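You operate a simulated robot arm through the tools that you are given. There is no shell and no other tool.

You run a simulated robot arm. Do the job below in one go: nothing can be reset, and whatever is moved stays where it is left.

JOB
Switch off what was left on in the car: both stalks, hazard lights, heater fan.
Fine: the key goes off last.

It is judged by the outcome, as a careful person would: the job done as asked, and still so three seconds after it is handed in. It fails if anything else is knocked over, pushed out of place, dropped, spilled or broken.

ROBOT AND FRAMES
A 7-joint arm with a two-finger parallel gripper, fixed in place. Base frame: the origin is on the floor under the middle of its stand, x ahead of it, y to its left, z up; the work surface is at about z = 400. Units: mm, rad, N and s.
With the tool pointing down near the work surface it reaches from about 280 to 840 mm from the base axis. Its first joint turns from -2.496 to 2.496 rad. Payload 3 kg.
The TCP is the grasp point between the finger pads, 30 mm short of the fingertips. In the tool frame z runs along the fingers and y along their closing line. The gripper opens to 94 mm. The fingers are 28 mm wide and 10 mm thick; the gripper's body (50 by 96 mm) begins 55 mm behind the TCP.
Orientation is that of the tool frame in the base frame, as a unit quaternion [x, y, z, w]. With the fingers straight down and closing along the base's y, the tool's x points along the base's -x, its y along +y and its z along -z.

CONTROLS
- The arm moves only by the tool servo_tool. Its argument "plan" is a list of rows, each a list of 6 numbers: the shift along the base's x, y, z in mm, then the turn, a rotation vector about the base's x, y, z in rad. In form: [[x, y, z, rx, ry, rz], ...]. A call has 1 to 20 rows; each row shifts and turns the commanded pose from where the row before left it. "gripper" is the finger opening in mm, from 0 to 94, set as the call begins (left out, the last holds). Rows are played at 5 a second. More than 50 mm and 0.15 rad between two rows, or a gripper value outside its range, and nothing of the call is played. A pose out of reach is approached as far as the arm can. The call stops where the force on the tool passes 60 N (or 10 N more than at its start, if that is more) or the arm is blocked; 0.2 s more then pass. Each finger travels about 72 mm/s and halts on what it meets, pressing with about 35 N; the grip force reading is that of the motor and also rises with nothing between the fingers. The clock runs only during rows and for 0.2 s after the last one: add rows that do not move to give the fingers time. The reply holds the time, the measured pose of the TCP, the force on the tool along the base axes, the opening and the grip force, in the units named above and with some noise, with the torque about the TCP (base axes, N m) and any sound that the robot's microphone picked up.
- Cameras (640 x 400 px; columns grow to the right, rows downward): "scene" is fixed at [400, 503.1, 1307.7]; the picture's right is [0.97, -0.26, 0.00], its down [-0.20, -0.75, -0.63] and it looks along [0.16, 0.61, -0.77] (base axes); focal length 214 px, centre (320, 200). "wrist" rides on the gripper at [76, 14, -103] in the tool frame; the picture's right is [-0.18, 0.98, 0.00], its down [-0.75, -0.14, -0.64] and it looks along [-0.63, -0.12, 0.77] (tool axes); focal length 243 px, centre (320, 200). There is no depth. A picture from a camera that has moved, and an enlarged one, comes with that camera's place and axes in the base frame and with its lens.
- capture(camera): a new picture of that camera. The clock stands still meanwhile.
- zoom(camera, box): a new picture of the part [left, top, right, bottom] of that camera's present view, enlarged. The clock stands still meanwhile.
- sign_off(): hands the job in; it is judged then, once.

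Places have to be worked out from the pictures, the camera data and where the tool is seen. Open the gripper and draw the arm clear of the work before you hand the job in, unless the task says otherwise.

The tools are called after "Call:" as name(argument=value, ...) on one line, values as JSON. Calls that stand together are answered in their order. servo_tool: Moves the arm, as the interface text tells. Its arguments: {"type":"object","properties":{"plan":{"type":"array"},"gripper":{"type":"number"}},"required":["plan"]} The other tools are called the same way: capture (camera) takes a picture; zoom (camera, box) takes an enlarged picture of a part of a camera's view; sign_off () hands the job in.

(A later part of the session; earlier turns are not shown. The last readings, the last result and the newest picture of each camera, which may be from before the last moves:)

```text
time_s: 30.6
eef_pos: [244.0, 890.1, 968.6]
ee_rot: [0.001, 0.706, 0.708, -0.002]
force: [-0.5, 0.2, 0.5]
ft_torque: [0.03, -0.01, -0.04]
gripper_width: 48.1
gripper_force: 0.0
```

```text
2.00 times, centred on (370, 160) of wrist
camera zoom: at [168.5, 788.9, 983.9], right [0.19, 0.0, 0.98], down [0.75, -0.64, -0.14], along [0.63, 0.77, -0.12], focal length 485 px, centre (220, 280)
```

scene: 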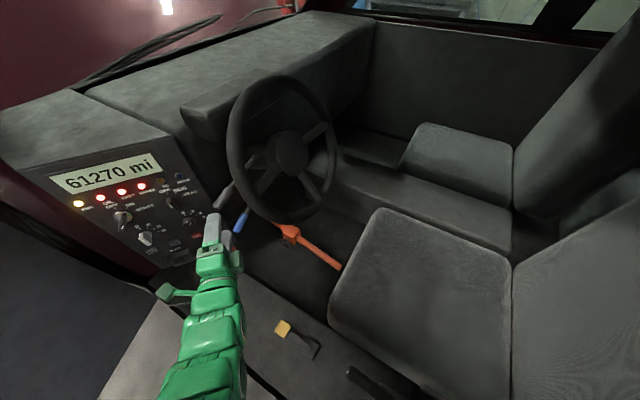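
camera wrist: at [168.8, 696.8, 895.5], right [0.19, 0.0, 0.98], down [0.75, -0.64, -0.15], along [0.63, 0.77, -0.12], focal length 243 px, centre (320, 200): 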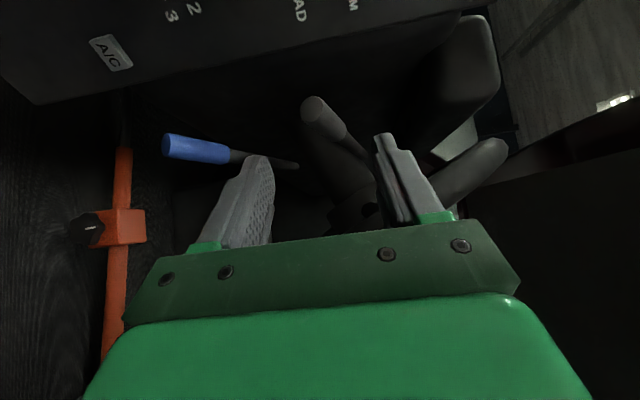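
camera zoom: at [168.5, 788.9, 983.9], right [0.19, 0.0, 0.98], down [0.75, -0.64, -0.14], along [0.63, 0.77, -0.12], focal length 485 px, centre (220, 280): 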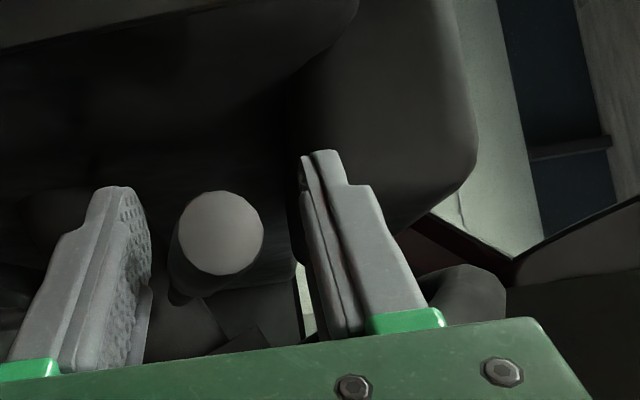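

The stalk jumped up by itself: it now sits about 15° above level, off the lower finger, so there is an upper rest position. I'll look at it more closely before deciding what it means.

Call:
zoom(camera="scene", box=[180, 130, 310, 290])

Call:
zoom(camera="wrist", box=[260, 120, 380, 250])

Call:
capture(camera="scene")

```text
2.50 times, centred on (245, 210) of scene
camera zoom: at [400.0, 503.1, 1307.7], right [0.97, -0.26, 0.0], down [-0.2, -0.75, -0.63], along [0.16, 0.61, -0.77], focal length 536 px, centre (508, 175)
```

zoom: 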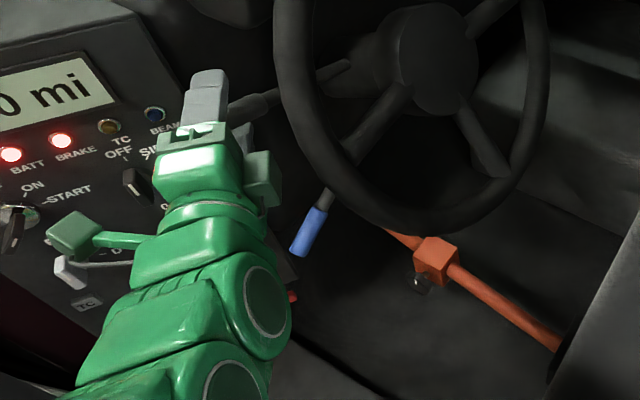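

```text
3.08 times, centred on (320, 185) of wrist
camera zoom: at [168.5, 788.9, 983.9], right [0.19, 0.0, 0.98], down [0.75, -0.64, -0.14], along [0.63, 0.77, -0.12], focal length 746 px, centre (320, 246)
```

zoom: 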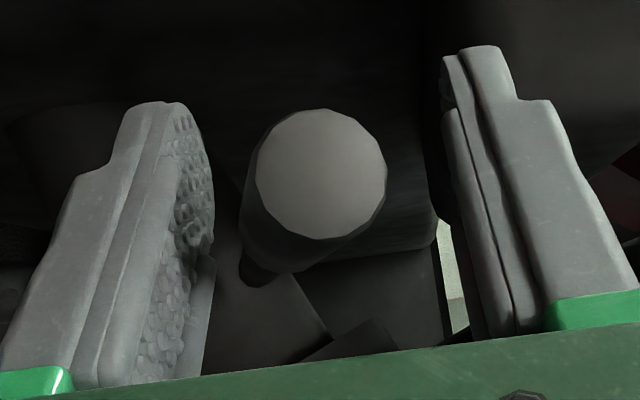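

```text
taken
```

scene: 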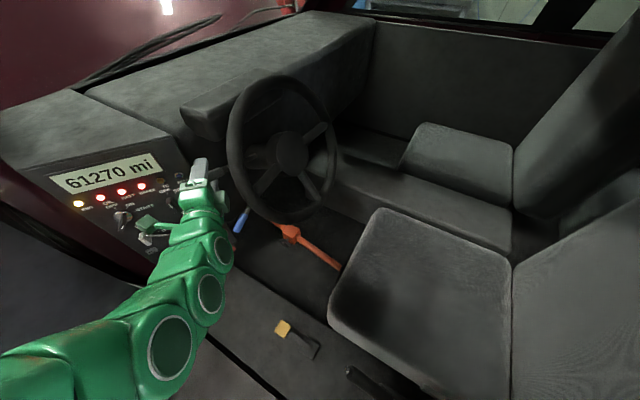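

The clock only runs during moves, so the stalk may still be travelling. I'll wait one second without moving and look again.

Call:
servo_tool(plan=[[0, 0, 0, 0, 0, 0], [0, 0, 0, 0, 0, 0], [0, 0, 0, 0, 0, 0], [0, 0, 0, 0, 0, 0], [0, 0, 0, 0, 0, 0]], gripper=64)

Call:
zoom(camera="wrist", box=[210, 70, 530, 250])

```text
time_s: 31.8
eef_pos: [244.3, 890.9, 970.1]
ee_rot: [0.001, 0.707, 0.707, -0.002]
force: [-0.7, 0.4, -0.1]
ft_torque: [-0.01, 0.02, 0.01]
gripper_width: 64.0
gripper_force: 0.0
```

```text
2.00 times, centred on (370, 160) of wrist
camera zoom: at [168.5, 788.9, 983.7], right [0.19, 0.0, 0.98], down [0.75, -0.64, -0.14], along [0.63, 0.77, -0.12], focal length 485 px, centre (220, 280)
```

zoom: 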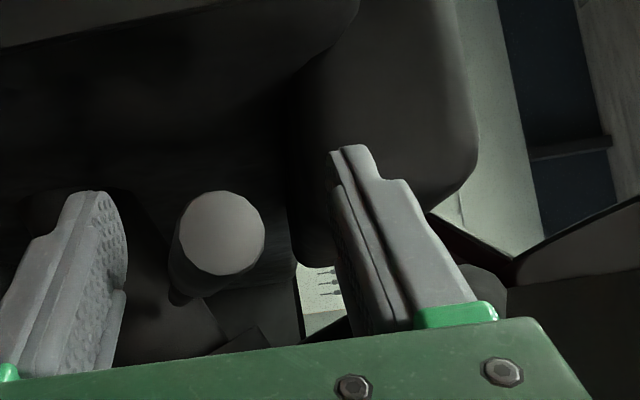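

It rests stably about 15° above level, touching neither finger. To learn whether there is also a middle position, I'll press it down slowly with the upper finger at full opening and watch where it goes.

Call:
servo_tool(plan=[[0, 0, 0, 0, 0, 0], [0, 0, -6, 0, 0, 0], [0, 0, -6, 0, 0, 0], [0, 0, -6, 0, 0, 0], [0, 0, -6, 0, 0, 0], [0, 0, -6, 0, 0, 0], [0, 0, -4, 0, 0, 0], [0, 0, -4, 0, 0, 0], [0, 0, 0, 0, 0, 0]], gripper=94)

Call:
zoom(camera="wrist", box=[210, 70, 530, 250])

```text
time_s: 33.8
eef_pos: [244.0, 890.5, 932.2]
ee_rot: [0.002, 0.707, 0.708, -0.002]
force: [0.3, 0.3, 0.2]
ft_torque: [-0.01, 0.03, 0.0]
gripper_width: 93.9
gripper_force: 0.1
```

```text
2.00 times, centred on (370, 160) of wrist
camera zoom: at [168.4, 789.0, 946.1], right [0.19, 0.0, 0.98], down [0.75, -0.64, -0.14], along [0.63, 0.77, -0.12], focal length 485 px, centre (220, 280)
```

zoom: 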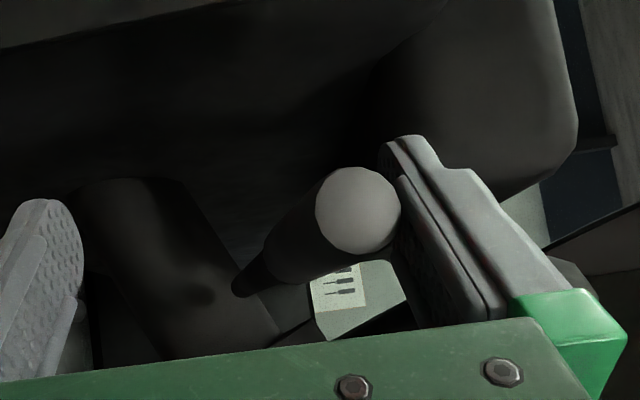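

There is a pale card with drawings in the background between the stalk and finger. I'll zoom on it — it may be a legend for the stalks.

Call:
zoom(camera="wrist", box=[355, 185, 425, 240])

Call:
zoom(camera="wrist", box=[300, 130, 440, 240])

```text
7.27 times, centred on (390, 212) of wrist
camera zoom: at [168.4, 789.0, 946.1], right [0.19, 0.0, 0.98], down [0.75, -0.64, -0.14], along [0.63, 0.77, -0.12], focal length 1764 px, centre (-189, 109)
```

zoom: 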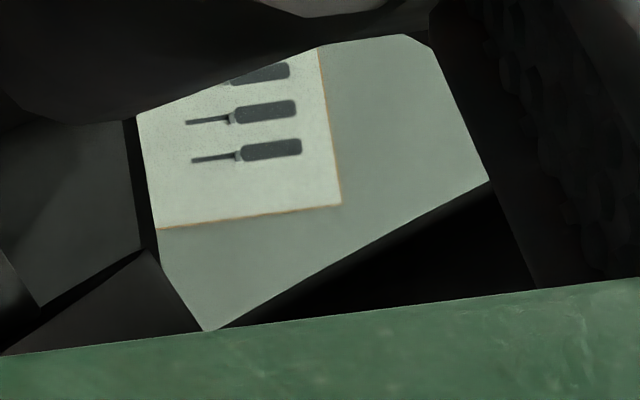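

```text
3.64 times, centred on (370, 185) of wrist
camera zoom: at [168.4, 789.0, 946.1], right [0.19, 0.0, 0.98], down [0.75, -0.64, -0.14], along [0.63, 0.77, -0.12], focal length 882 px, centre (138, 254)
```

zoom: 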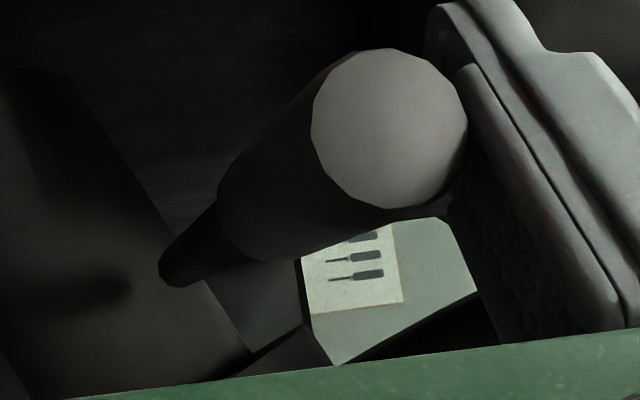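

That's just a tool poster on the far workshop wall. I'll continue pressing the stalk down slowly to look for a middle detent.

Call:
servo_tool(plan=[[0, 0, -3, 0, 0, 0], [0, 0, -3, 0, 0, 0], [0, 0, -3, 0, 0, 0], [0, 0, 0, 0, 0, 0], [0, 0, 0, 0, 0, 0]])

Call:
zoom(camera="wrist", box=[210, 70, 530, 250])

```text
time_s: 35.0
eef_pos: [243.4, 891.2, 922.4]
ee_rot: [0.001, 0.707, 0.707, -0.001]
force: [-0.3, -0.5, 0.2]
ft_torque: [-0.02, 0.03, 0.0]
gripper_width: 93.8
gripper_force: 0.0
```

```text
2.00 times, centred on (370, 160) of wrist
camera zoom: at [168.3, 788.8, 937.0], right [0.19, 0.0, 0.98], down [0.75, -0.64, -0.14], along [0.63, 0.77, -0.12], focal length 485 px, centre (220, 280)
```

zoom: 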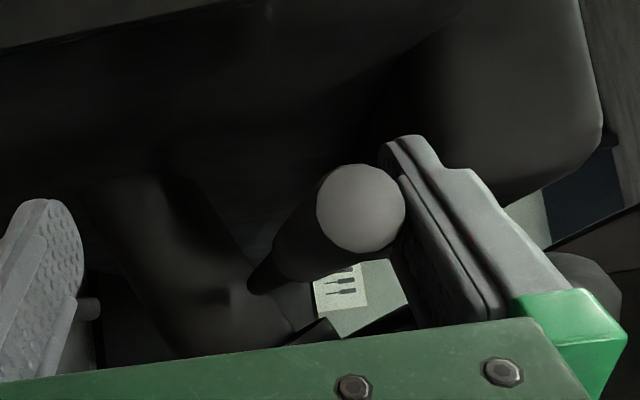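

Now at about +10°, still pressing against the upper finger. Continuing down.

Call:
servo_tool(plan=[[0, 0, -3, 0, 0, 0], [0, 0, -3, 0, 0, 0], [0, 0, -3, 0, 0, 0], [0, 0, 0, 0, 0, 0], [0, 0, 0, 0, 0, 0]])

Call:
zoom(camera="wrist", box=[210, 70, 530, 250])

Call:
servo_tool(plan=[[0, 0, -3, 0, 0, 0], [0, 0, -3, 0, 0, 0], [0, 0, -3, 0, 0, 0], [0, 0, 0, 0, 0, 0], [0, 0, 0, 0, 0, 0]])

Call:
zoom(camera="wrist", box=[210, 70, 530, 250])

```text
time_s: 36.2
eef_pos: [243.4, 890.5, 913.7]
ee_rot: [0.001, 0.707, 0.707, -0.001]
force: [-0.6, 0.0, 0.3]
ft_torque: [0.0, -0.01, 0.02]
gripper_width: 94.1
gripper_force: 0.0
```

```text
2.00 times, centred on (370, 160) of wrist
camera zoom: at [168.6, 788.6, 928.2], right [0.19, 0.0, 0.98], down [0.75, -0.64, -0.14], along [0.63, 0.77, -0.12], focal length 485 px, centre (220, 280)
```

zoom: 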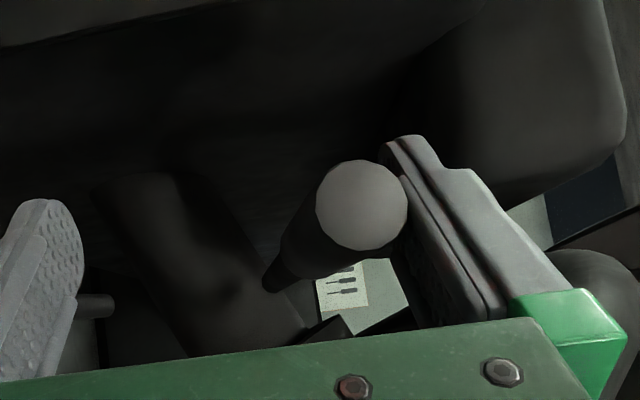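

```text
time_s: 37.4
eef_pos: [243.8, 889.3, 904.4]
ee_rot: [0.002, 0.706, 0.708, -0.001]
force: [0.0, 0.9, -0.4]
ft_torque: [0.01, -0.02, -0.03]
gripper_width: 94.0
gripper_force: 0.1
```

```text
2.00 times, centred on (370, 160) of wrist
camera zoom: at [168.7, 788.5, 918.7], right [0.19, 0.0, 0.98], down [0.75, -0.64, -0.14], along [0.63, 0.77, -0.12], focal length 485 px, centre (220, 280)
```

zoom: 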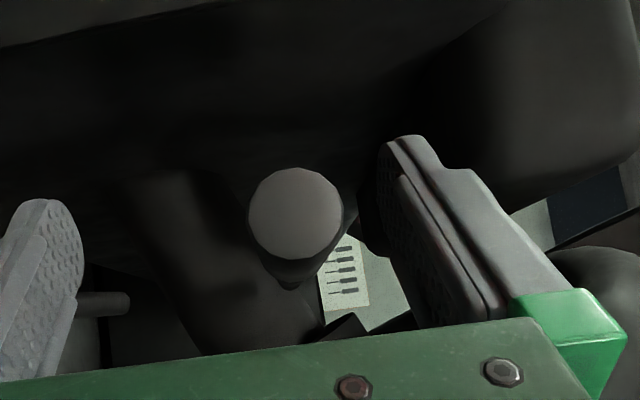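

The stalk let go of the upper finger and dropped to about level. I'll wait a second to see whether it stays there or keeps falling.

Call:
servo_tool(plan=[[0, 0, 0, 0, 0, 0], [0, 0, 0, 0, 0, 0], [0, 0, 0, 0, 0, 0], [0, 0, 0, 0, 0, 0], [0, 0, 0, 0, 0, 0]])

Call:
zoom(camera="wrist", box=[210, 70, 530, 250])

```text
time_s: 38.6
eef_pos: [244.3, 889.3, 903.6]
ee_rot: [0.001, 0.706, 0.708, -0.001]
force: [-0.5, 0.0, 0.0]
ft_torque: [-0.05, 0.03, 0.0]
gripper_width: 94.1
gripper_force: 0.0
```

```text
2.00 times, centred on (370, 160) of wrist
camera zoom: at [168.6, 788.5, 918.7], right [0.19, 0.0, 0.98], down [0.75, -0.64, -0.14], along [0.63, 0.77, -0.12], focal length 485 px, centre (220, 280)
```

zoom: 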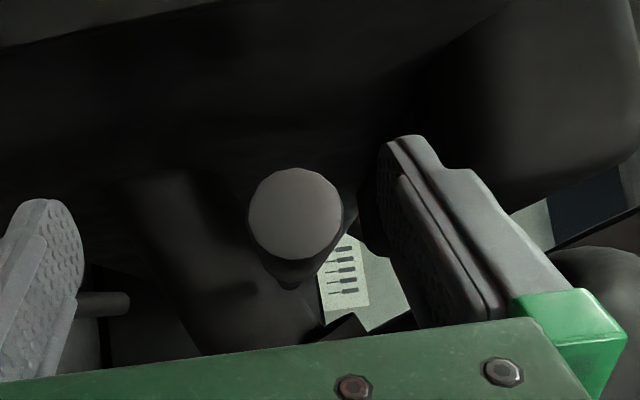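

It rests freely at about level (tip z≈925), so the grey stalk has three positions: down, centre and up. It now sits in the centre, which is the off position for a left/off/right stalk. I'll back straight out and check it.

Call:
servo_tool(plan=[[0, -10, 0, 0, 0, 0], [0, -10, 0, 0, 0, 0], [0, -15, 0, 0, 0, 0], [0, -20, 0, 0, 0, 0], [0, -20, 0, 0, 0, 0], [0, -20, 0, 0, 0, 0], [0, -5, 0, 0, 0, 0], [0, 0, 0, 0, 0, 0]])

Call:
capture(camera="wrist")

Call:
zoom(camera="wrist", box=[150, 60, 400, 230])

```text
time_s: 40.4
eef_pos: [244.4, 790.5, 903.4]
ee_rot: [0.001, 0.707, 0.707, -0.001]
force: [0.0, -0.3, -0.4]
ft_torque: [-0.01, 0.01, 0.0]
gripper_width: 93.9
gripper_force: 0.1
```

```text
taken
camera wrist: at [168.3, 688.8, 918.7], right [0.19, 0.0, 0.98], down [0.75, -0.64, -0.14], along [0.63, 0.77, -0.12], focal length 243 px, centre (320, 200)
```

wrist: 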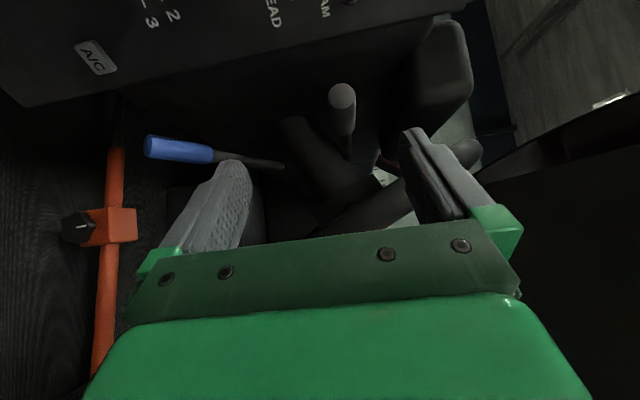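

```text
2.35 times, centred on (275, 145) of wrist
camera zoom: at [168.3, 688.8, 918.7], right [0.19, 0.0, 0.98], down [0.75, -0.64, -0.14], along [0.63, 0.77, -0.12], focal length 571 px, centre (426, 329)
```

zoom: 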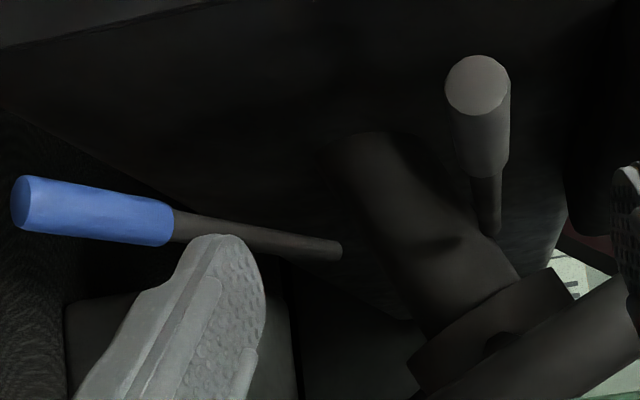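

Grey is settled level (about −2°). I'll descend in front of the blue stalk at (253, 790, 752) with a 70 mm opening.

Call:
servo_tool(plan=[[2, 0, -20, 0, 0, 0], [2, 0, -20, 0, 0, 0], [2, 0, -20, 0, 0, 0], [2, 0, -20, 0, 0, 0], [1, 0, -20, 0, 0, 0], [0, 0, -20, 0, 0, 0], [0, 0, -20, 0, 0, 0], [0, 0, -12, 0, 0, 0], [0, 0, 0, 0, 0, 0]], gripper=70)

Call:
capture(camera="wrist")

Call:
zoom(camera="scene", box=[180, 130, 310, 290])

```text
time_s: 42.4
eef_pos: [254.4, 790.0, 752.4]
ee_rot: [0.001, 0.707, 0.708, -0.002]
force: [0.0, 0.3, -0.2]
ft_torque: [-0.03, -0.05, -0.02]
gripper_width: 70.1
gripper_force: 0.1
```

```text
taken
camera wrist: at [177.9, 688.6, 766.5], right [0.19, 0.0, 0.98], down [0.75, -0.64, -0.14], along [0.63, 0.77, -0.12], focal length 243 px, centre (320, 200)
```

wrist: 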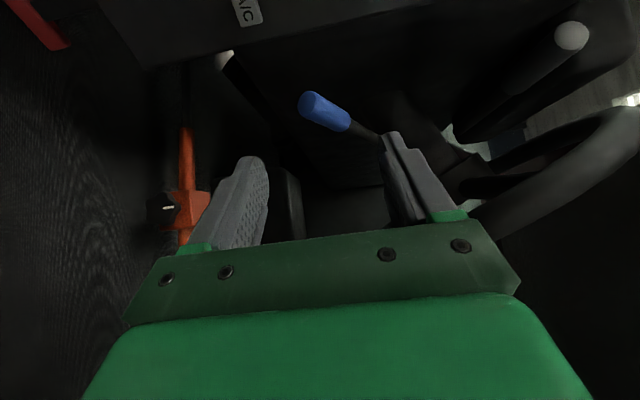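

```text
2.50 times, centred on (245, 210) of scene
camera zoom: at [400.0, 503.1, 1307.7], right [0.97, -0.26, 0.0], down [-0.2, -0.75, -0.63], along [0.16, 0.61, -0.77], focal length 536 px, centre (508, 175)
```

zoom: 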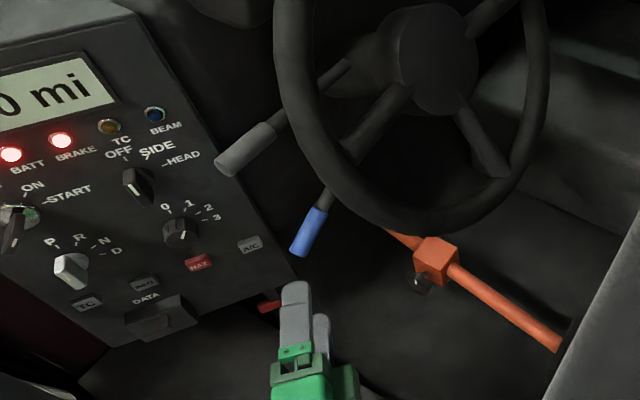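

Blue tip verified near (246, 895, 745), centred between the fingers. I'll slide in until the handle is caged.

Call:
servo_tool(plan=[[0, 15, 0, 0, 0, 0], [0, 15, 0, 0, 0, 0], [0, 15, 0, 0, 0, 0], [0, 10, 0, 0, 0, 0], [0, 10, 0, 0, 0, 0], [0, 10, 0, 0, 0, 0], [0, 0, 0, 0, 0, 0]])

Call:
zoom(camera="wrist", box=[210, 70, 530, 250])

```text
time_s: 44.0
eef_pos: [253.3, 864.8, 753.5]
ee_rot: [0.002, 0.706, 0.708, -0.001]
force: [-0.2, 0.1, 1.1]
ft_torque: [0.02, -0.01, -0.03]
gripper_width: 69.9
gripper_force: 0.0
```

```text
2.00 times, centred on (370, 160) of wrist
camera zoom: at [177.6, 763.3, 766.7], right [0.19, 0.0, 0.98], down [0.75, -0.64, -0.14], along [0.63, 0.77, -0.12], focal length 485 px, centre (220, 280)
```

zoom: 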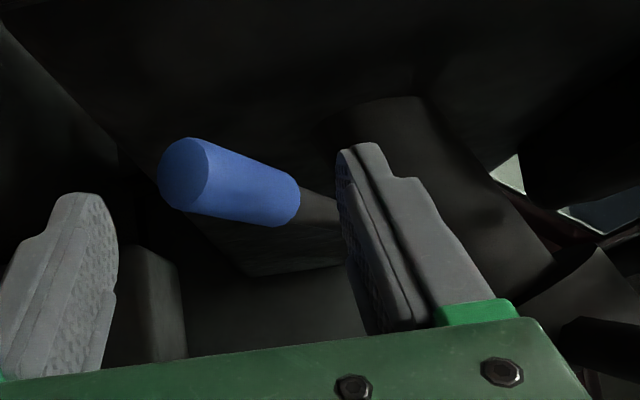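

Still clear; the last 30 mm in.

Call:
servo_tool(plan=[[0, 8, 0, 0, 0, 0], [0, 8, 0, 0, 0, 0], [0, 8, 0, 0, 0, 0], [0, 6, 0, 0, 0, 0], [0, 0, 0, 0, 0, 0]])

Call:
zoom(camera="wrist", box=[210, 70, 530, 250])

Call:
zoom(camera="scene", box=[180, 130, 310, 290])

```text
time_s: 45.2
eef_pos: [252.9, 895.5, 753.1]
ee_rot: [0.002, 0.706, 0.708, -0.002]
force: [0.7, 0.3, 0.5]
ft_torque: [-0.01, 0.0, -0.03]
gripper_width: 69.9
gripper_force: 0.1
```

```text
2.00 times, centred on (370, 160) of wrist
camera zoom: at [177.4, 793.6, 767.2], right [0.19, 0.0, 0.98], down [0.75, -0.64, -0.14], along [0.63, 0.77, -0.12], focal length 485 px, centre (220, 280)
```

zoom: 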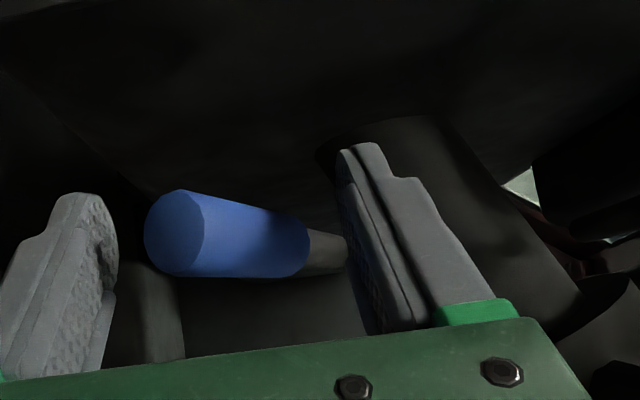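

```text
2.50 times, centred on (245, 210) of scene
camera zoom: at [400.0, 503.1, 1307.7], right [0.97, -0.26, 0.0], down [-0.2, -0.75, -0.63], along [0.16, 0.61, -0.77], focal length 536 px, centre (508, 175)
```

zoom: 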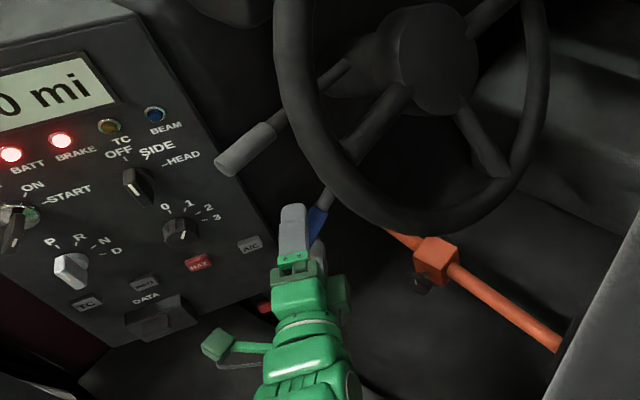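

The blue handle is caged. I'll raise gently past the first expected detent and check.

Call:
servo_tool(plan=[[0, 0, 4, 0, 0, 0], [0, 0, 4, 0, 0, 0], [0, 0, 4, 0, 0, 0], [0, 0, 4, 0, 0, 0], [0, 0, 4, 0, 0, 0], [0, 0, 4, 0, 0, 0], [0, 0, 0, 0, 0, 0]])

Call:
zoom(camera="wrist", box=[210, 70, 530, 250])

Call:
servo_tool(plan=[[0, 0, 3, 0, 0, 0], [0, 0, 3, 0, 0, 0], [0, 0, 3, 0, 0, 0], [0, 0, 0, 0, 0, 0], [0, 0, 0, 0, 0, 0]])

Call:
zoom(camera="wrist", box=[210, 70, 530, 250])

```text
time_s: 46.8
eef_pos: [253.7, 893.9, 777.0]
ee_rot: [0.002, 0.707, 0.707, -0.002]
force: [1.1, -0.3, -0.3]
ft_torque: [0.01, -0.03, 0.0]
gripper_width: 70.2
gripper_force: 0.2
```

```text
2.00 times, centred on (370, 160) of wrist
camera zoom: at [177.5, 793.3, 791.0], right [0.19, 0.0, 0.98], down [0.75, -0.64, -0.15], along [0.63, 0.77, -0.12], focal length 485 px, centre (220, 280)
```

zoom: 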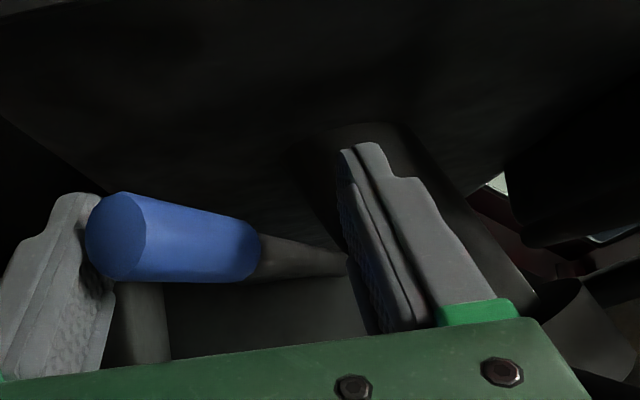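

```text
time_s: 48.0
eef_pos: [254.0, 894.1, 785.1]
ee_rot: [0.001, 0.706, 0.708, 0.0]
force: [-0.6, -0.1, 0.7]
ft_torque: [-0.03, 0.0, -0.03]
gripper_width: 70.1
gripper_force: 0.0
```

```text
2.00 times, centred on (370, 160) of wrist
camera zoom: at [177.2, 793.5, 799.8], right [0.19, 0.0, 0.98], down [0.75, -0.64, -0.14], along [0.63, 0.77, -0.12], focal length 485 px, centre (220, 280)
```

zoom: 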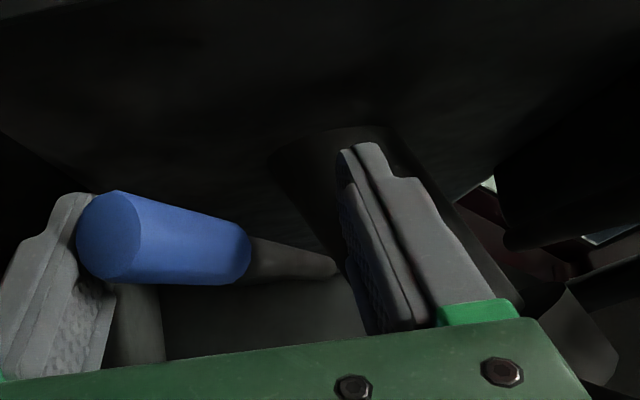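

Blue is now at about −25° and in contact. Small further steps to find the first snap.

Call:
servo_tool(plan=[[0, 0, 3, 0, 0, 0], [0, 0, 3, 0, 0, 0], [0, 0, 0, 0, 0, 0], [0, 0, 0, 0, 0, 0], [0, 0, 0, 0, 0, 0]])

Call:
zoom(camera="wrist", box=[210, 70, 530, 250])

Call:
servo_tool(plan=[[0, 0, 3, 0, 0, 0], [0, 0, 3, 0, 0, 0], [0, 0, 0, 0, 0, 0], [0, 0, 0, 0, 0, 0], [0, 0, 0, 0, 0, 0]])

Call:
zoom(camera="wrist", box=[210, 70, 530, 250])

```text
time_s: 49.2
eef_pos: [253.7, 895.3, 791.9]
ee_rot: [0.001, 0.707, 0.708, -0.001]
force: [1.2, 0.5, -0.2]
ft_torque: [0.02, -0.03, 0.01]
gripper_width: 70.3
gripper_force: 0.1
```

```text
2.00 times, centred on (370, 160) of wrist
camera zoom: at [177.5, 793.7, 805.9], right [0.19, 0.0, 0.98], down [0.75, -0.64, -0.14], along [0.63, 0.77, -0.12], focal length 485 px, centre (220, 280)
```

zoom: 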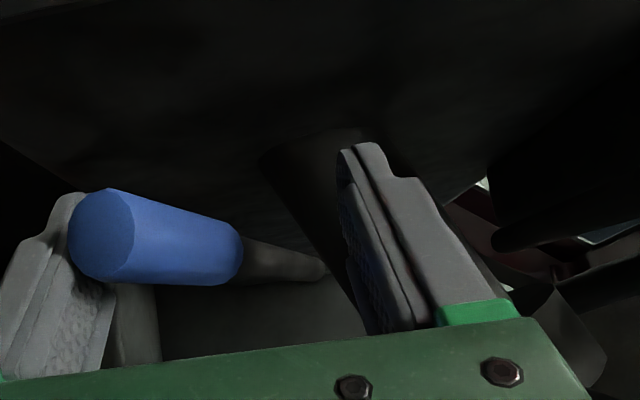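

```text
time_s: 50.4
eef_pos: [253.7, 893.9, 798.1]
ee_rot: [0.001, 0.706, 0.708, -0.001]
force: [0.0, 0.4, 1.0]
ft_torque: [0.01, -0.03, 0.01]
gripper_width: 70.0
gripper_force: 0.0
```

```text
2.00 times, centred on (370, 160) of wrist
camera zoom: at [177.2, 793.6, 811.9], right [0.19, 0.0, 0.98], down [0.75, -0.64, -0.14], along [0.63, 0.77, -0.12], focal length 485 px, centre (220, 280)
```

zoom: 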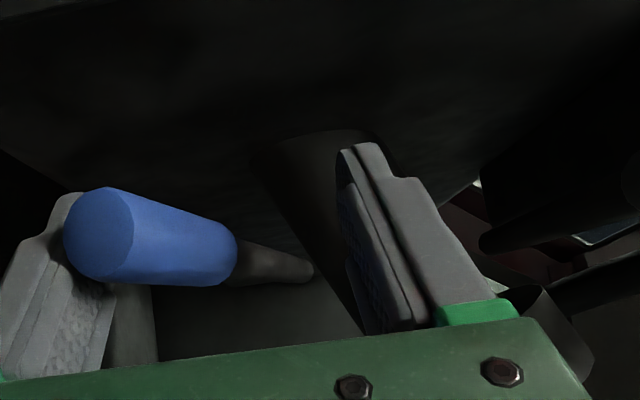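

Blue is at about −20°, still following the finger. Continuing in small steps.

Call:
servo_tool(plan=[[0, 0, 3, 0, 0, 0], [0, 0, 3, 0, 0, 0], [0, 0, 0, 0, 0, 0], [0, 0, 0, 0, 0, 0], [0, 0, 0, 0, 0, 0]])

Call:
zoom(camera="wrist", box=[210, 70, 530, 250])

Call:
servo_tool(plan=[[0, 0, 3, 0, 0, 0], [0, 0, 3, 0, 0, 0], [0, 0, 0, 0, 0, 0], [0, 0, 0, 0, 0, 0], [0, 0, 0, 0, 0, 0]])

Call:
zoom(camera="wrist", box=[210, 70, 530, 250])

```text
time_s: 51.6
eef_pos: [253.9, 894.4, 803.5]
ee_rot: [0.001, 0.707, 0.707, -0.001]
force: [-0.1, -0.5, -0.3]
ft_torque: [0.0, 0.05, -0.04]
gripper_width: 70.0
gripper_force: 0.0
```

```text
2.00 times, centred on (370, 160) of wrist
camera zoom: at [177.2, 793.6, 818.0], right [0.19, 0.0, 0.98], down [0.75, -0.64, -0.14], along [0.63, 0.77, -0.12], focal length 485 px, centre (220, 280)
```

zoom: 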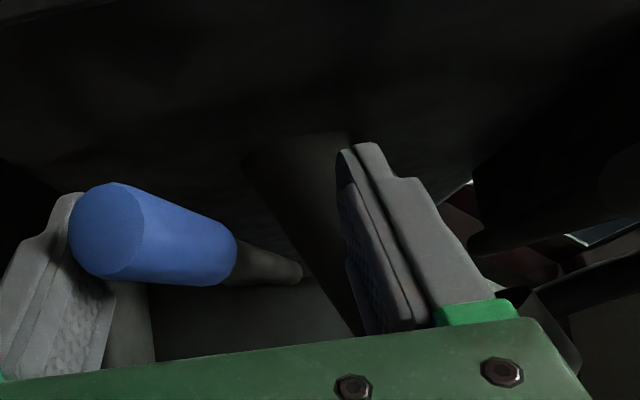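

```text
time_s: 52.8
eef_pos: [253.0, 894.8, 810.2]
ee_rot: [0.001, 0.707, 0.707, -0.001]
force: [0.4, -1.0, -0.9]
ft_torque: [0.01, 0.01, -0.01]
gripper_width: 70.0
gripper_force: 0.2
```

```text
2.00 times, centred on (370, 160) of wrist
camera zoom: at [177.5, 793.6, 823.8], right [0.19, 0.0, 0.98], down [0.75, -0.64, -0.14], along [0.63, 0.77, -0.12], focal length 485 px, centre (220, 280)
```

zoom: 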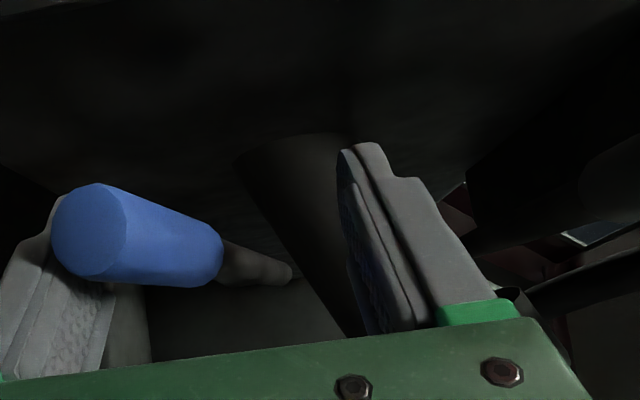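

The blue stalk snapped to an intermediate step at about −17°. One more step of similar size should bring it to level; continuing.

Call:
servo_tool(plan=[[0, 0, 3, 0, 0, 0], [0, 0, 3, 0, 0, 0], [0, 0, 3, 0, 0, 0], [0, 0, 3, 0, 0, 0], [0, 0, 0, 0, 0, 0], [0, 0, 0, 0, 0, 0]])

Call:
zoom(camera="wrist", box=[210, 70, 530, 250])

Call:
servo_tool(plan=[[0, 0, 3, 0, 0, 0], [0, 0, 3, 0, 0, 0], [0, 0, 0, 0, 0, 0], [0, 0, 0, 0, 0, 0], [0, 0, 0, 0, 0, 0]])

Call:
zoom(camera="wrist", box=[210, 70, 530, 250])

```text
time_s: 54.2
eef_pos: [253.7, 894.7, 821.9]
ee_rot: [0.002, 0.706, 0.708, -0.002]
force: [0.0, 0.4, -0.3]
ft_torque: [0.04, 0.02, 0.01]
gripper_width: 69.9
gripper_force: 0.1
```

```text
2.00 times, centred on (370, 160) of wrist
camera zoom: at [177.5, 793.6, 836.0], right [0.19, 0.0, 0.98], down [0.75, -0.64, -0.15], along [0.63, 0.77, -0.12], focal length 485 px, centre (220, 280)
```

zoom: 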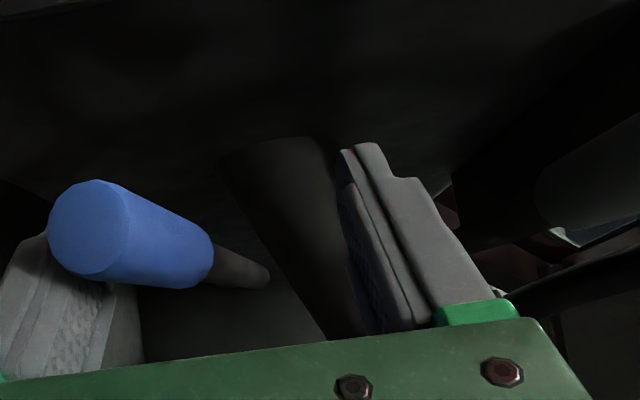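

```text
time_s: 55.4
eef_pos: [253.8, 895.1, 828.1]
ee_rot: [0.001, 0.707, 0.707, -0.002]
force: [0.1, 0.1, -0.4]
ft_torque: [-0.02, -0.03, 0.0]
gripper_width: 70.4
gripper_force: 0.4
```

```text
2.00 times, centred on (370, 160) of wrist
camera zoom: at [177.7, 793.5, 842.0], right [0.19, 0.0, 0.98], down [0.75, -0.64, -0.14], along [0.63, 0.77, -0.12], focal length 485 px, centre (220, 280)
```

zoom: 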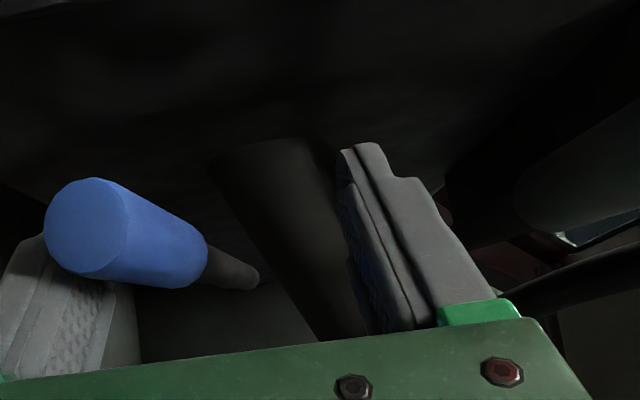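

Now about −9°, near the next threshold. Two more small steps.

Call:
servo_tool(plan=[[0, 0, 3, 0, 0, 0], [0, 0, 3, 0, 0, 0], [0, 0, 0, 0, 0, 0], [0, 0, 0, 0, 0, 0], [0, 0, 0, 0, 0, 0]])

Call:
zoom(camera="wrist", box=[210, 70, 530, 250])

Call:
servo_tool(plan=[[0, 0, 3, 0, 0, 0], [0, 0, 0, 0, 0, 0], [0, 0, 0, 0, 0, 0], [0, 0, 0, 0, 0, 0]])

Call:
zoom(camera="wrist", box=[210, 70, 530, 250])

```text
time_s: 56.6
eef_pos: [253.6, 894.1, 833.9]
ee_rot: [0.001, 0.706, 0.708, -0.001]
force: [0.5, 0.6, 0.6]
ft_torque: [-0.02, 0.02, -0.02]
gripper_width: 70.3
gripper_force: 0.1
```

```text
2.00 times, centred on (370, 160) of wrist
camera zoom: at [177.6, 793.6, 848.1], right [0.19, 0.0, 0.98], down [0.75, -0.64, -0.15], along [0.63, 0.77, -0.12], focal length 485 px, centre (220, 280)
```

zoom: 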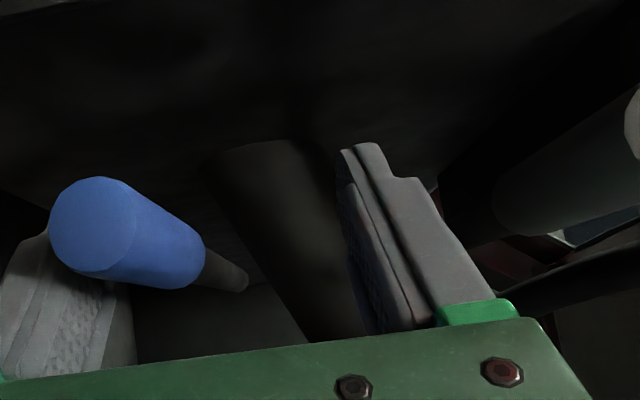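

```text
time_s: 57.6
eef_pos: [254.1, 895.1, 837.1]
ee_rot: [0.001, 0.707, 0.708, 0.0]
force: [0.0, 0.1, 0.9]
ft_torque: [-0.04, 0.0, -0.02]
gripper_width: 70.1
gripper_force: 0.3
```

```text
2.00 times, centred on (370, 160) of wrist
camera zoom: at [177.6, 793.9, 851.2], right [0.19, 0.0, 0.98], down [0.75, -0.64, -0.14], along [0.63, 0.77, -0.12], focal length 485 px, centre (220, 280)
```

zoom: 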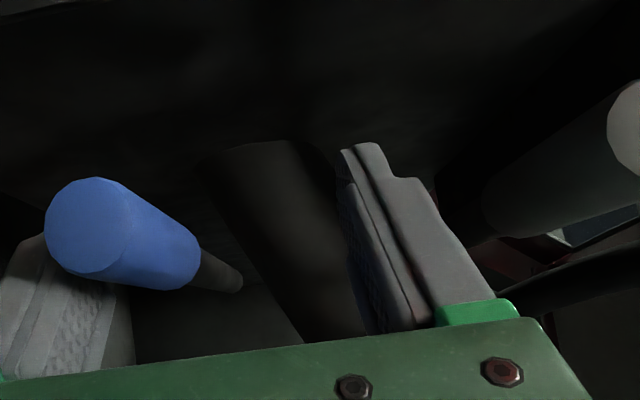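

The stalk appears to have lifted ahead of the finger. I'll wait a second and measure it at higher zoom.

Call:
servo_tool(plan=[[0, 0, 0, 0, 0, 0], [0, 0, 0, 0, 0, 0], [0, 0, 0, 0, 0, 0], [0, 0, 0, 0, 0, 0], [0, 0, 0, 0, 0, 0]])

Call:
zoom(camera="wrist", box=[205, 130, 345, 235])

Call:
zoom(camera="scene", box=[180, 130, 310, 290])

```text
time_s: 58.8
eef_pos: [252.7, 894.6, 836.4]
ee_rot: [0.002, 0.706, 0.708, -0.001]
force: [-0.7, 0.0, 0.2]
ft_torque: [0.01, 0.0, 0.04]
gripper_width: 69.9
gripper_force: 0.1
```

```text
3.81 times, centred on (275, 182) of wrist
camera zoom: at [177.6, 793.8, 851.1], right [0.19, 0.0, 0.98], down [0.75, -0.64, -0.14], along [0.63, 0.77, -0.12], focal length 924 px, centre (491, 267)
```

zoom: 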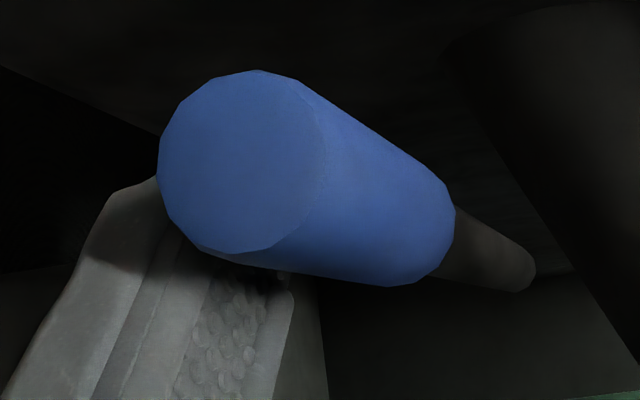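

```text
2.50 times, centred on (245, 210) of scene
camera zoom: at [400.0, 503.1, 1307.7], right [0.97, -0.26, 0.0], down [-0.2, -0.75, -0.63], along [0.16, 0.61, -0.77], focal length 536 px, centre (508, 175)
```

zoom: 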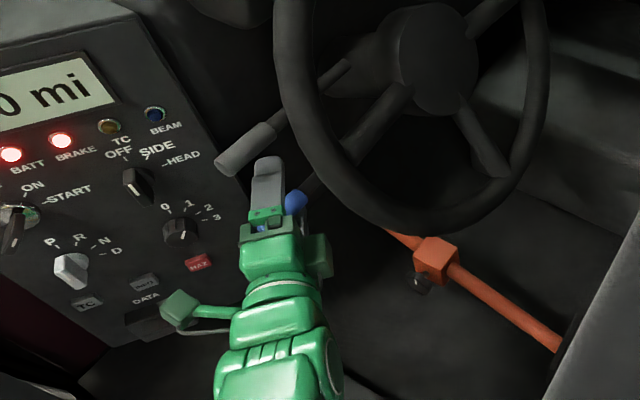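

It is still resting on the finger at roughly −6°. I'll continue a little.

Call:
servo_tool(plan=[[0, 0, 3, 0, 0, 0], [0, 0, 3, 0, 0, 0], [0, 0, 0, 0, 0, 0], [0, 0, 0, 0, 0, 0], [0, 0, 0, 0, 0, 0]])

Call:
zoom(camera="wrist", box=[205, 130, 345, 235])

Call:
servo_tool(plan=[[0, 0, 3, 0, 0, 0], [0, 0, 0, 0, 0, 0], [0, 0, 0, 0, 0, 0], [0, 0, 0, 0, 0, 0]])

Call:
zoom(camera="wrist", box=[205, 130, 345, 235])

```text
time_s: 60.0
eef_pos: [253.2, 894.4, 842.1]
ee_rot: [0.001, 0.707, 0.708, -0.002]
force: [0.0, -0.1, -0.7]
ft_torque: [0.0, 0.01, -0.01]
gripper_width: 69.9
gripper_force: 0.0
```

```text
3.81 times, centred on (275, 182) of wrist
camera zoom: at [177.2, 793.5, 857.0], right [0.19, 0.0, 0.98], down [0.75, -0.64, -0.14], along [0.63, 0.77, -0.12], focal length 924 px, centre (491, 267)
```

zoom: 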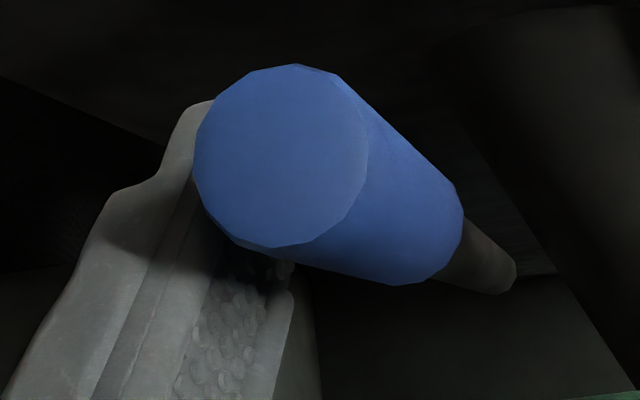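

```text
time_s: 61.0
eef_pos: [252.7, 894.4, 845.1]
ee_rot: [0.001, 0.706, 0.708, -0.001]
force: [-0.1, 0.1, -0.5]
ft_torque: [0.0, -0.01, 0.0]
gripper_width: 70.4
gripper_force: 0.0
```

```text
3.81 times, centred on (275, 182) of wrist
camera zoom: at [177.3, 793.4, 859.8], right [0.19, 0.0, 0.98], down [0.75, -0.64, -0.14], along [0.63, 0.77, -0.12], focal length 924 px, centre (491, 267)
```

zoom: 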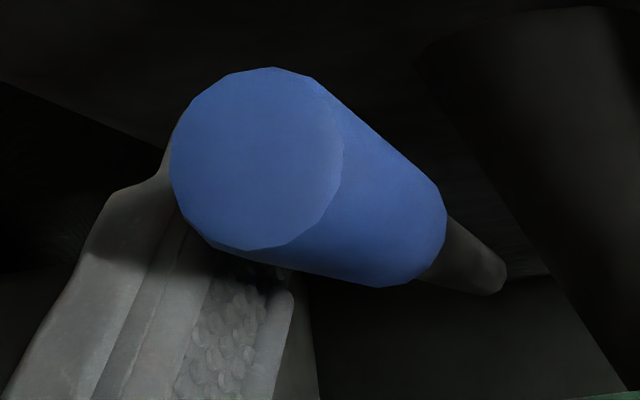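

Blue snapped to about −2°, which matches the grey stalk's centre angle. To make sure this is the end (off) position and not another intermediate step, I'll nudge a few mm more and read the force.

Call:
servo_tool(plan=[[0, 0, 2, 0, 0, 0], [0, 0, 2, 0, 0, 0], [0, 0, 2, 0, 0, 0], [0, 0, 0, 0, 0, 0]])

Call:
servo_tool(plan=[[0, 0, 2, 0, 0, 0], [0, 0, 0, 0, 0, 0]])

Call:
zoom(camera="wrist", box=[205, 130, 345, 235])

```text
time_s: 62.0
eef_pos: [252.4, 894.5, 850.4]
ee_rot: [0.001, 0.707, 0.707, -0.001]
force: [-2.1, -1.9, -11.0]
ft_torque: [-0.01, -0.08, -0.01]
gripper_width: 75.9
gripper_force: 5.3
```

```text
time_s: 62.6
eef_pos: [253.1, 894.4, 852.0]
ee_rot: [0.0, 0.707, 0.707, -0.001]
force: [-0.9, 1.6, -15.0]
ft_torque: [0.06, -0.1, -0.02]
gripper_width: 79.1
gripper_force: 8.0
```

```text
3.81 times, centred on (275, 182) of wrist
camera zoom: at [177.3, 793.3, 867.2], right [0.19, 0.0, 0.98], down [0.75, -0.64, -0.14], along [0.63, 0.77, -0.12], focal length 924 px, centre (491, 267)
```

zoom: 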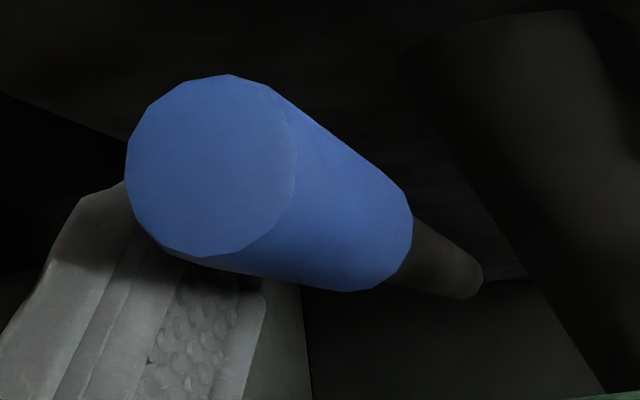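

Force rose to 15 N with no movement: that's a hard stop, so level is the blue stalk's end (off) position. I'll back off downward, open slightly, and withdraw straight out.

Call:
servo_tool(plan=[[0, 0, -4, 0, 0, 0], [0, 0, -4, 0, 0, 0], [0, 0, -4, 0, 0, 0], [0, 0, 0, 0, 0, 0], [0, 0, 0, 0, 0, 0]], gripper=84)

Call:
zoom(camera="wrist", box=[210, 70, 530, 250])

```text
time_s: 63.8
eef_pos: [253.9, 894.8, 841.7]
ee_rot: [0.001, 0.706, 0.708, -0.001]
force: [-0.8, 0.2, 0.1]
ft_torque: [-0.02, -0.02, -0.01]
gripper_width: 84.0
gripper_force: 0.2
```

```text
2.00 times, centred on (370, 160) of wrist
camera zoom: at [177.2, 793.3, 855.7], right [0.19, 0.0, 0.98], down [0.75, -0.64, -0.14], along [0.63, 0.77, -0.12], focal length 485 px, centre (220, 280)
```

zoom: 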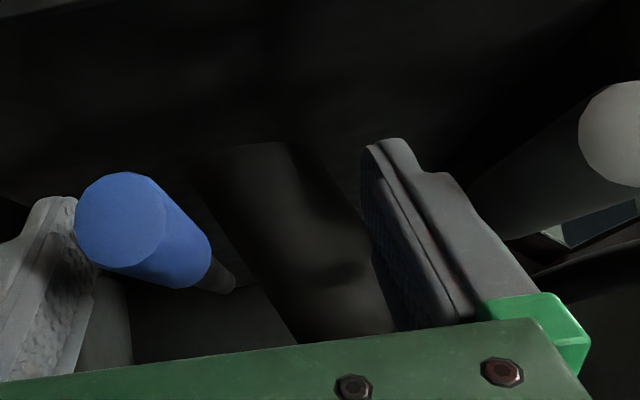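

Blue stays level with the finger clear of it. Withdrawing straight back.

Call:
servo_tool(plan=[[0, -10, 0, 0, 0, 0], [0, -10, 0, 0, 0, 0], [0, -15, 0, 0, 0, 0], [0, -20, 0, 0, 0, 0], [0, -20, 0, 0, 0, 0], [0, -20, 0, 0, 0, 0], [0, -20, 0, 0, 0, 0], [0, -20, 0, 0, 0, 0], [0, 0, 0, 0, 0, 0]])

Call:
zoom(camera="wrist", box=[150, 60, 400, 230])

Call:
capture(camera="scene")

Call:
zoom(camera="scene", box=[180, 130, 310, 290])

```text
time_s: 65.8
eef_pos: [252.6, 761.1, 841.7]
ee_rot: [0.001, 0.706, 0.708, -0.002]
force: [0.3, -0.6, 0.8]
ft_torque: [0.0, 0.02, 0.02]
gripper_width: 84.1
gripper_force: 0.0
```

```text
2.35 times, centred on (275, 145) of wrist
camera zoom: at [177.3, 658.3, 856.0], right [0.19, 0.0, 0.98], down [0.75, -0.64, -0.15], along [0.63, 0.77, -0.12], focal length 571 px, centre (426, 329)
```

zoom: 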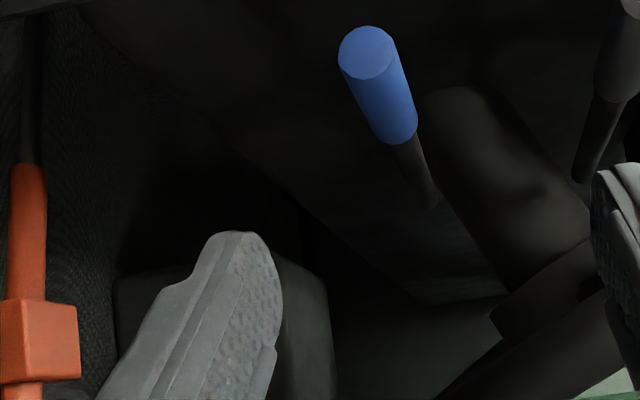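

```text
taken
```

scene: 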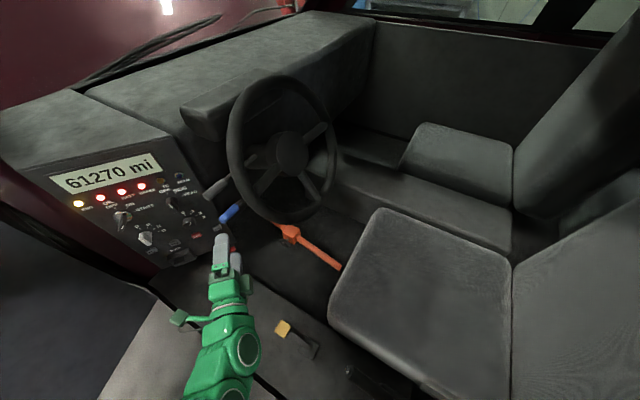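

```text
2.50 times, centred on (245, 210) of scene
camera zoom: at [400.0, 503.1, 1307.7], right [0.97, -0.26, 0.0], down [-0.2, -0.75, -0.63], along [0.16, 0.61, -0.77], focal length 536 px, centre (508, 175)
```

zoom: 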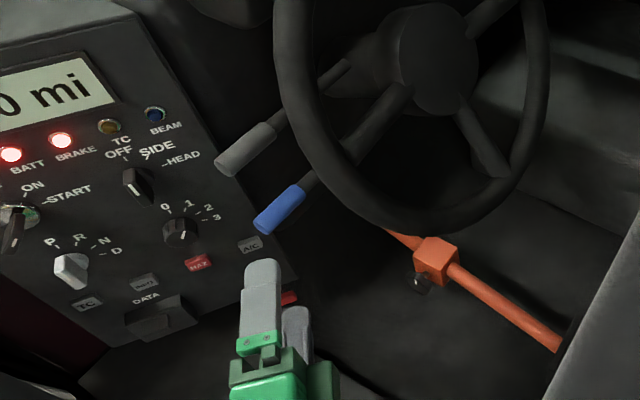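

Both stalks now lie level and parallel. From several views HAZ sits at about (110, 941, 703), and the panel is turned 10° about vertical. I'll close the fingers and move to a standoff square to the button.

Call:
servo_tool(plan=[[-15, 0, -17, 0, 0, 0.0218], [-16, 0, -17, 0, 0, 0.0218], [-16, 5, -17, 0, 0, 0.0218], [-16, 5, -17, 0, 0, 0.0218], [-16, 5, -17, 0, 0, 0.0218], [-16, 5, -18, 0, 0, 0.0218], [-16, 5, -18, 0, 0, 0.0218], [-16, 5, -18, 0, 0, 0.0219], [0, 0, 0, 0, 0, 0]], gripper=0)

Call:
capture(camera="wrist")

Call:
zoom(camera="wrist", box=[230, 60, 400, 180])

```text
time_s: 67.8
eef_pos: [125.8, 788.5, 703.9]
ee_rot: [-0.061, 0.704, 0.705, -0.064]
force: [-0.7, 0.3, 1.1]
ft_torque: [-0.01, -0.01, 0.03]
gripper_width: 0.1
gripper_force: 32.9
```

```text
taken
camera wrist: at [69.2, 675.8, 717.3], right [0.18, 0.03, 0.98], down [0.85, -0.5, -0.14], along [0.49, 0.87, -0.12], focal length 243 px, centre (320, 200)
```

wrist: 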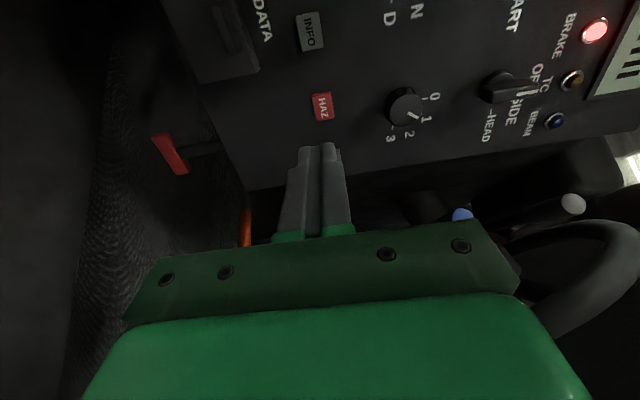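

```text
3.33 times, centred on (315, 120) of wrist
camera zoom: at [69.2, 675.8, 717.3], right [0.18, 0.03, 0.98], down [0.85, -0.5, -0.14], along [0.49, 0.87, -0.12], focal length 809 px, centre (337, 467)
```

zoom: 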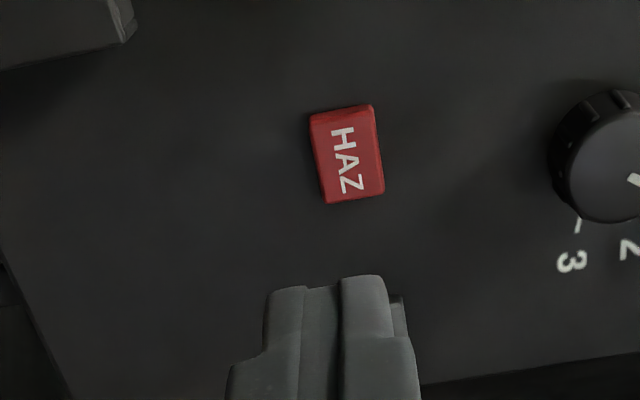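

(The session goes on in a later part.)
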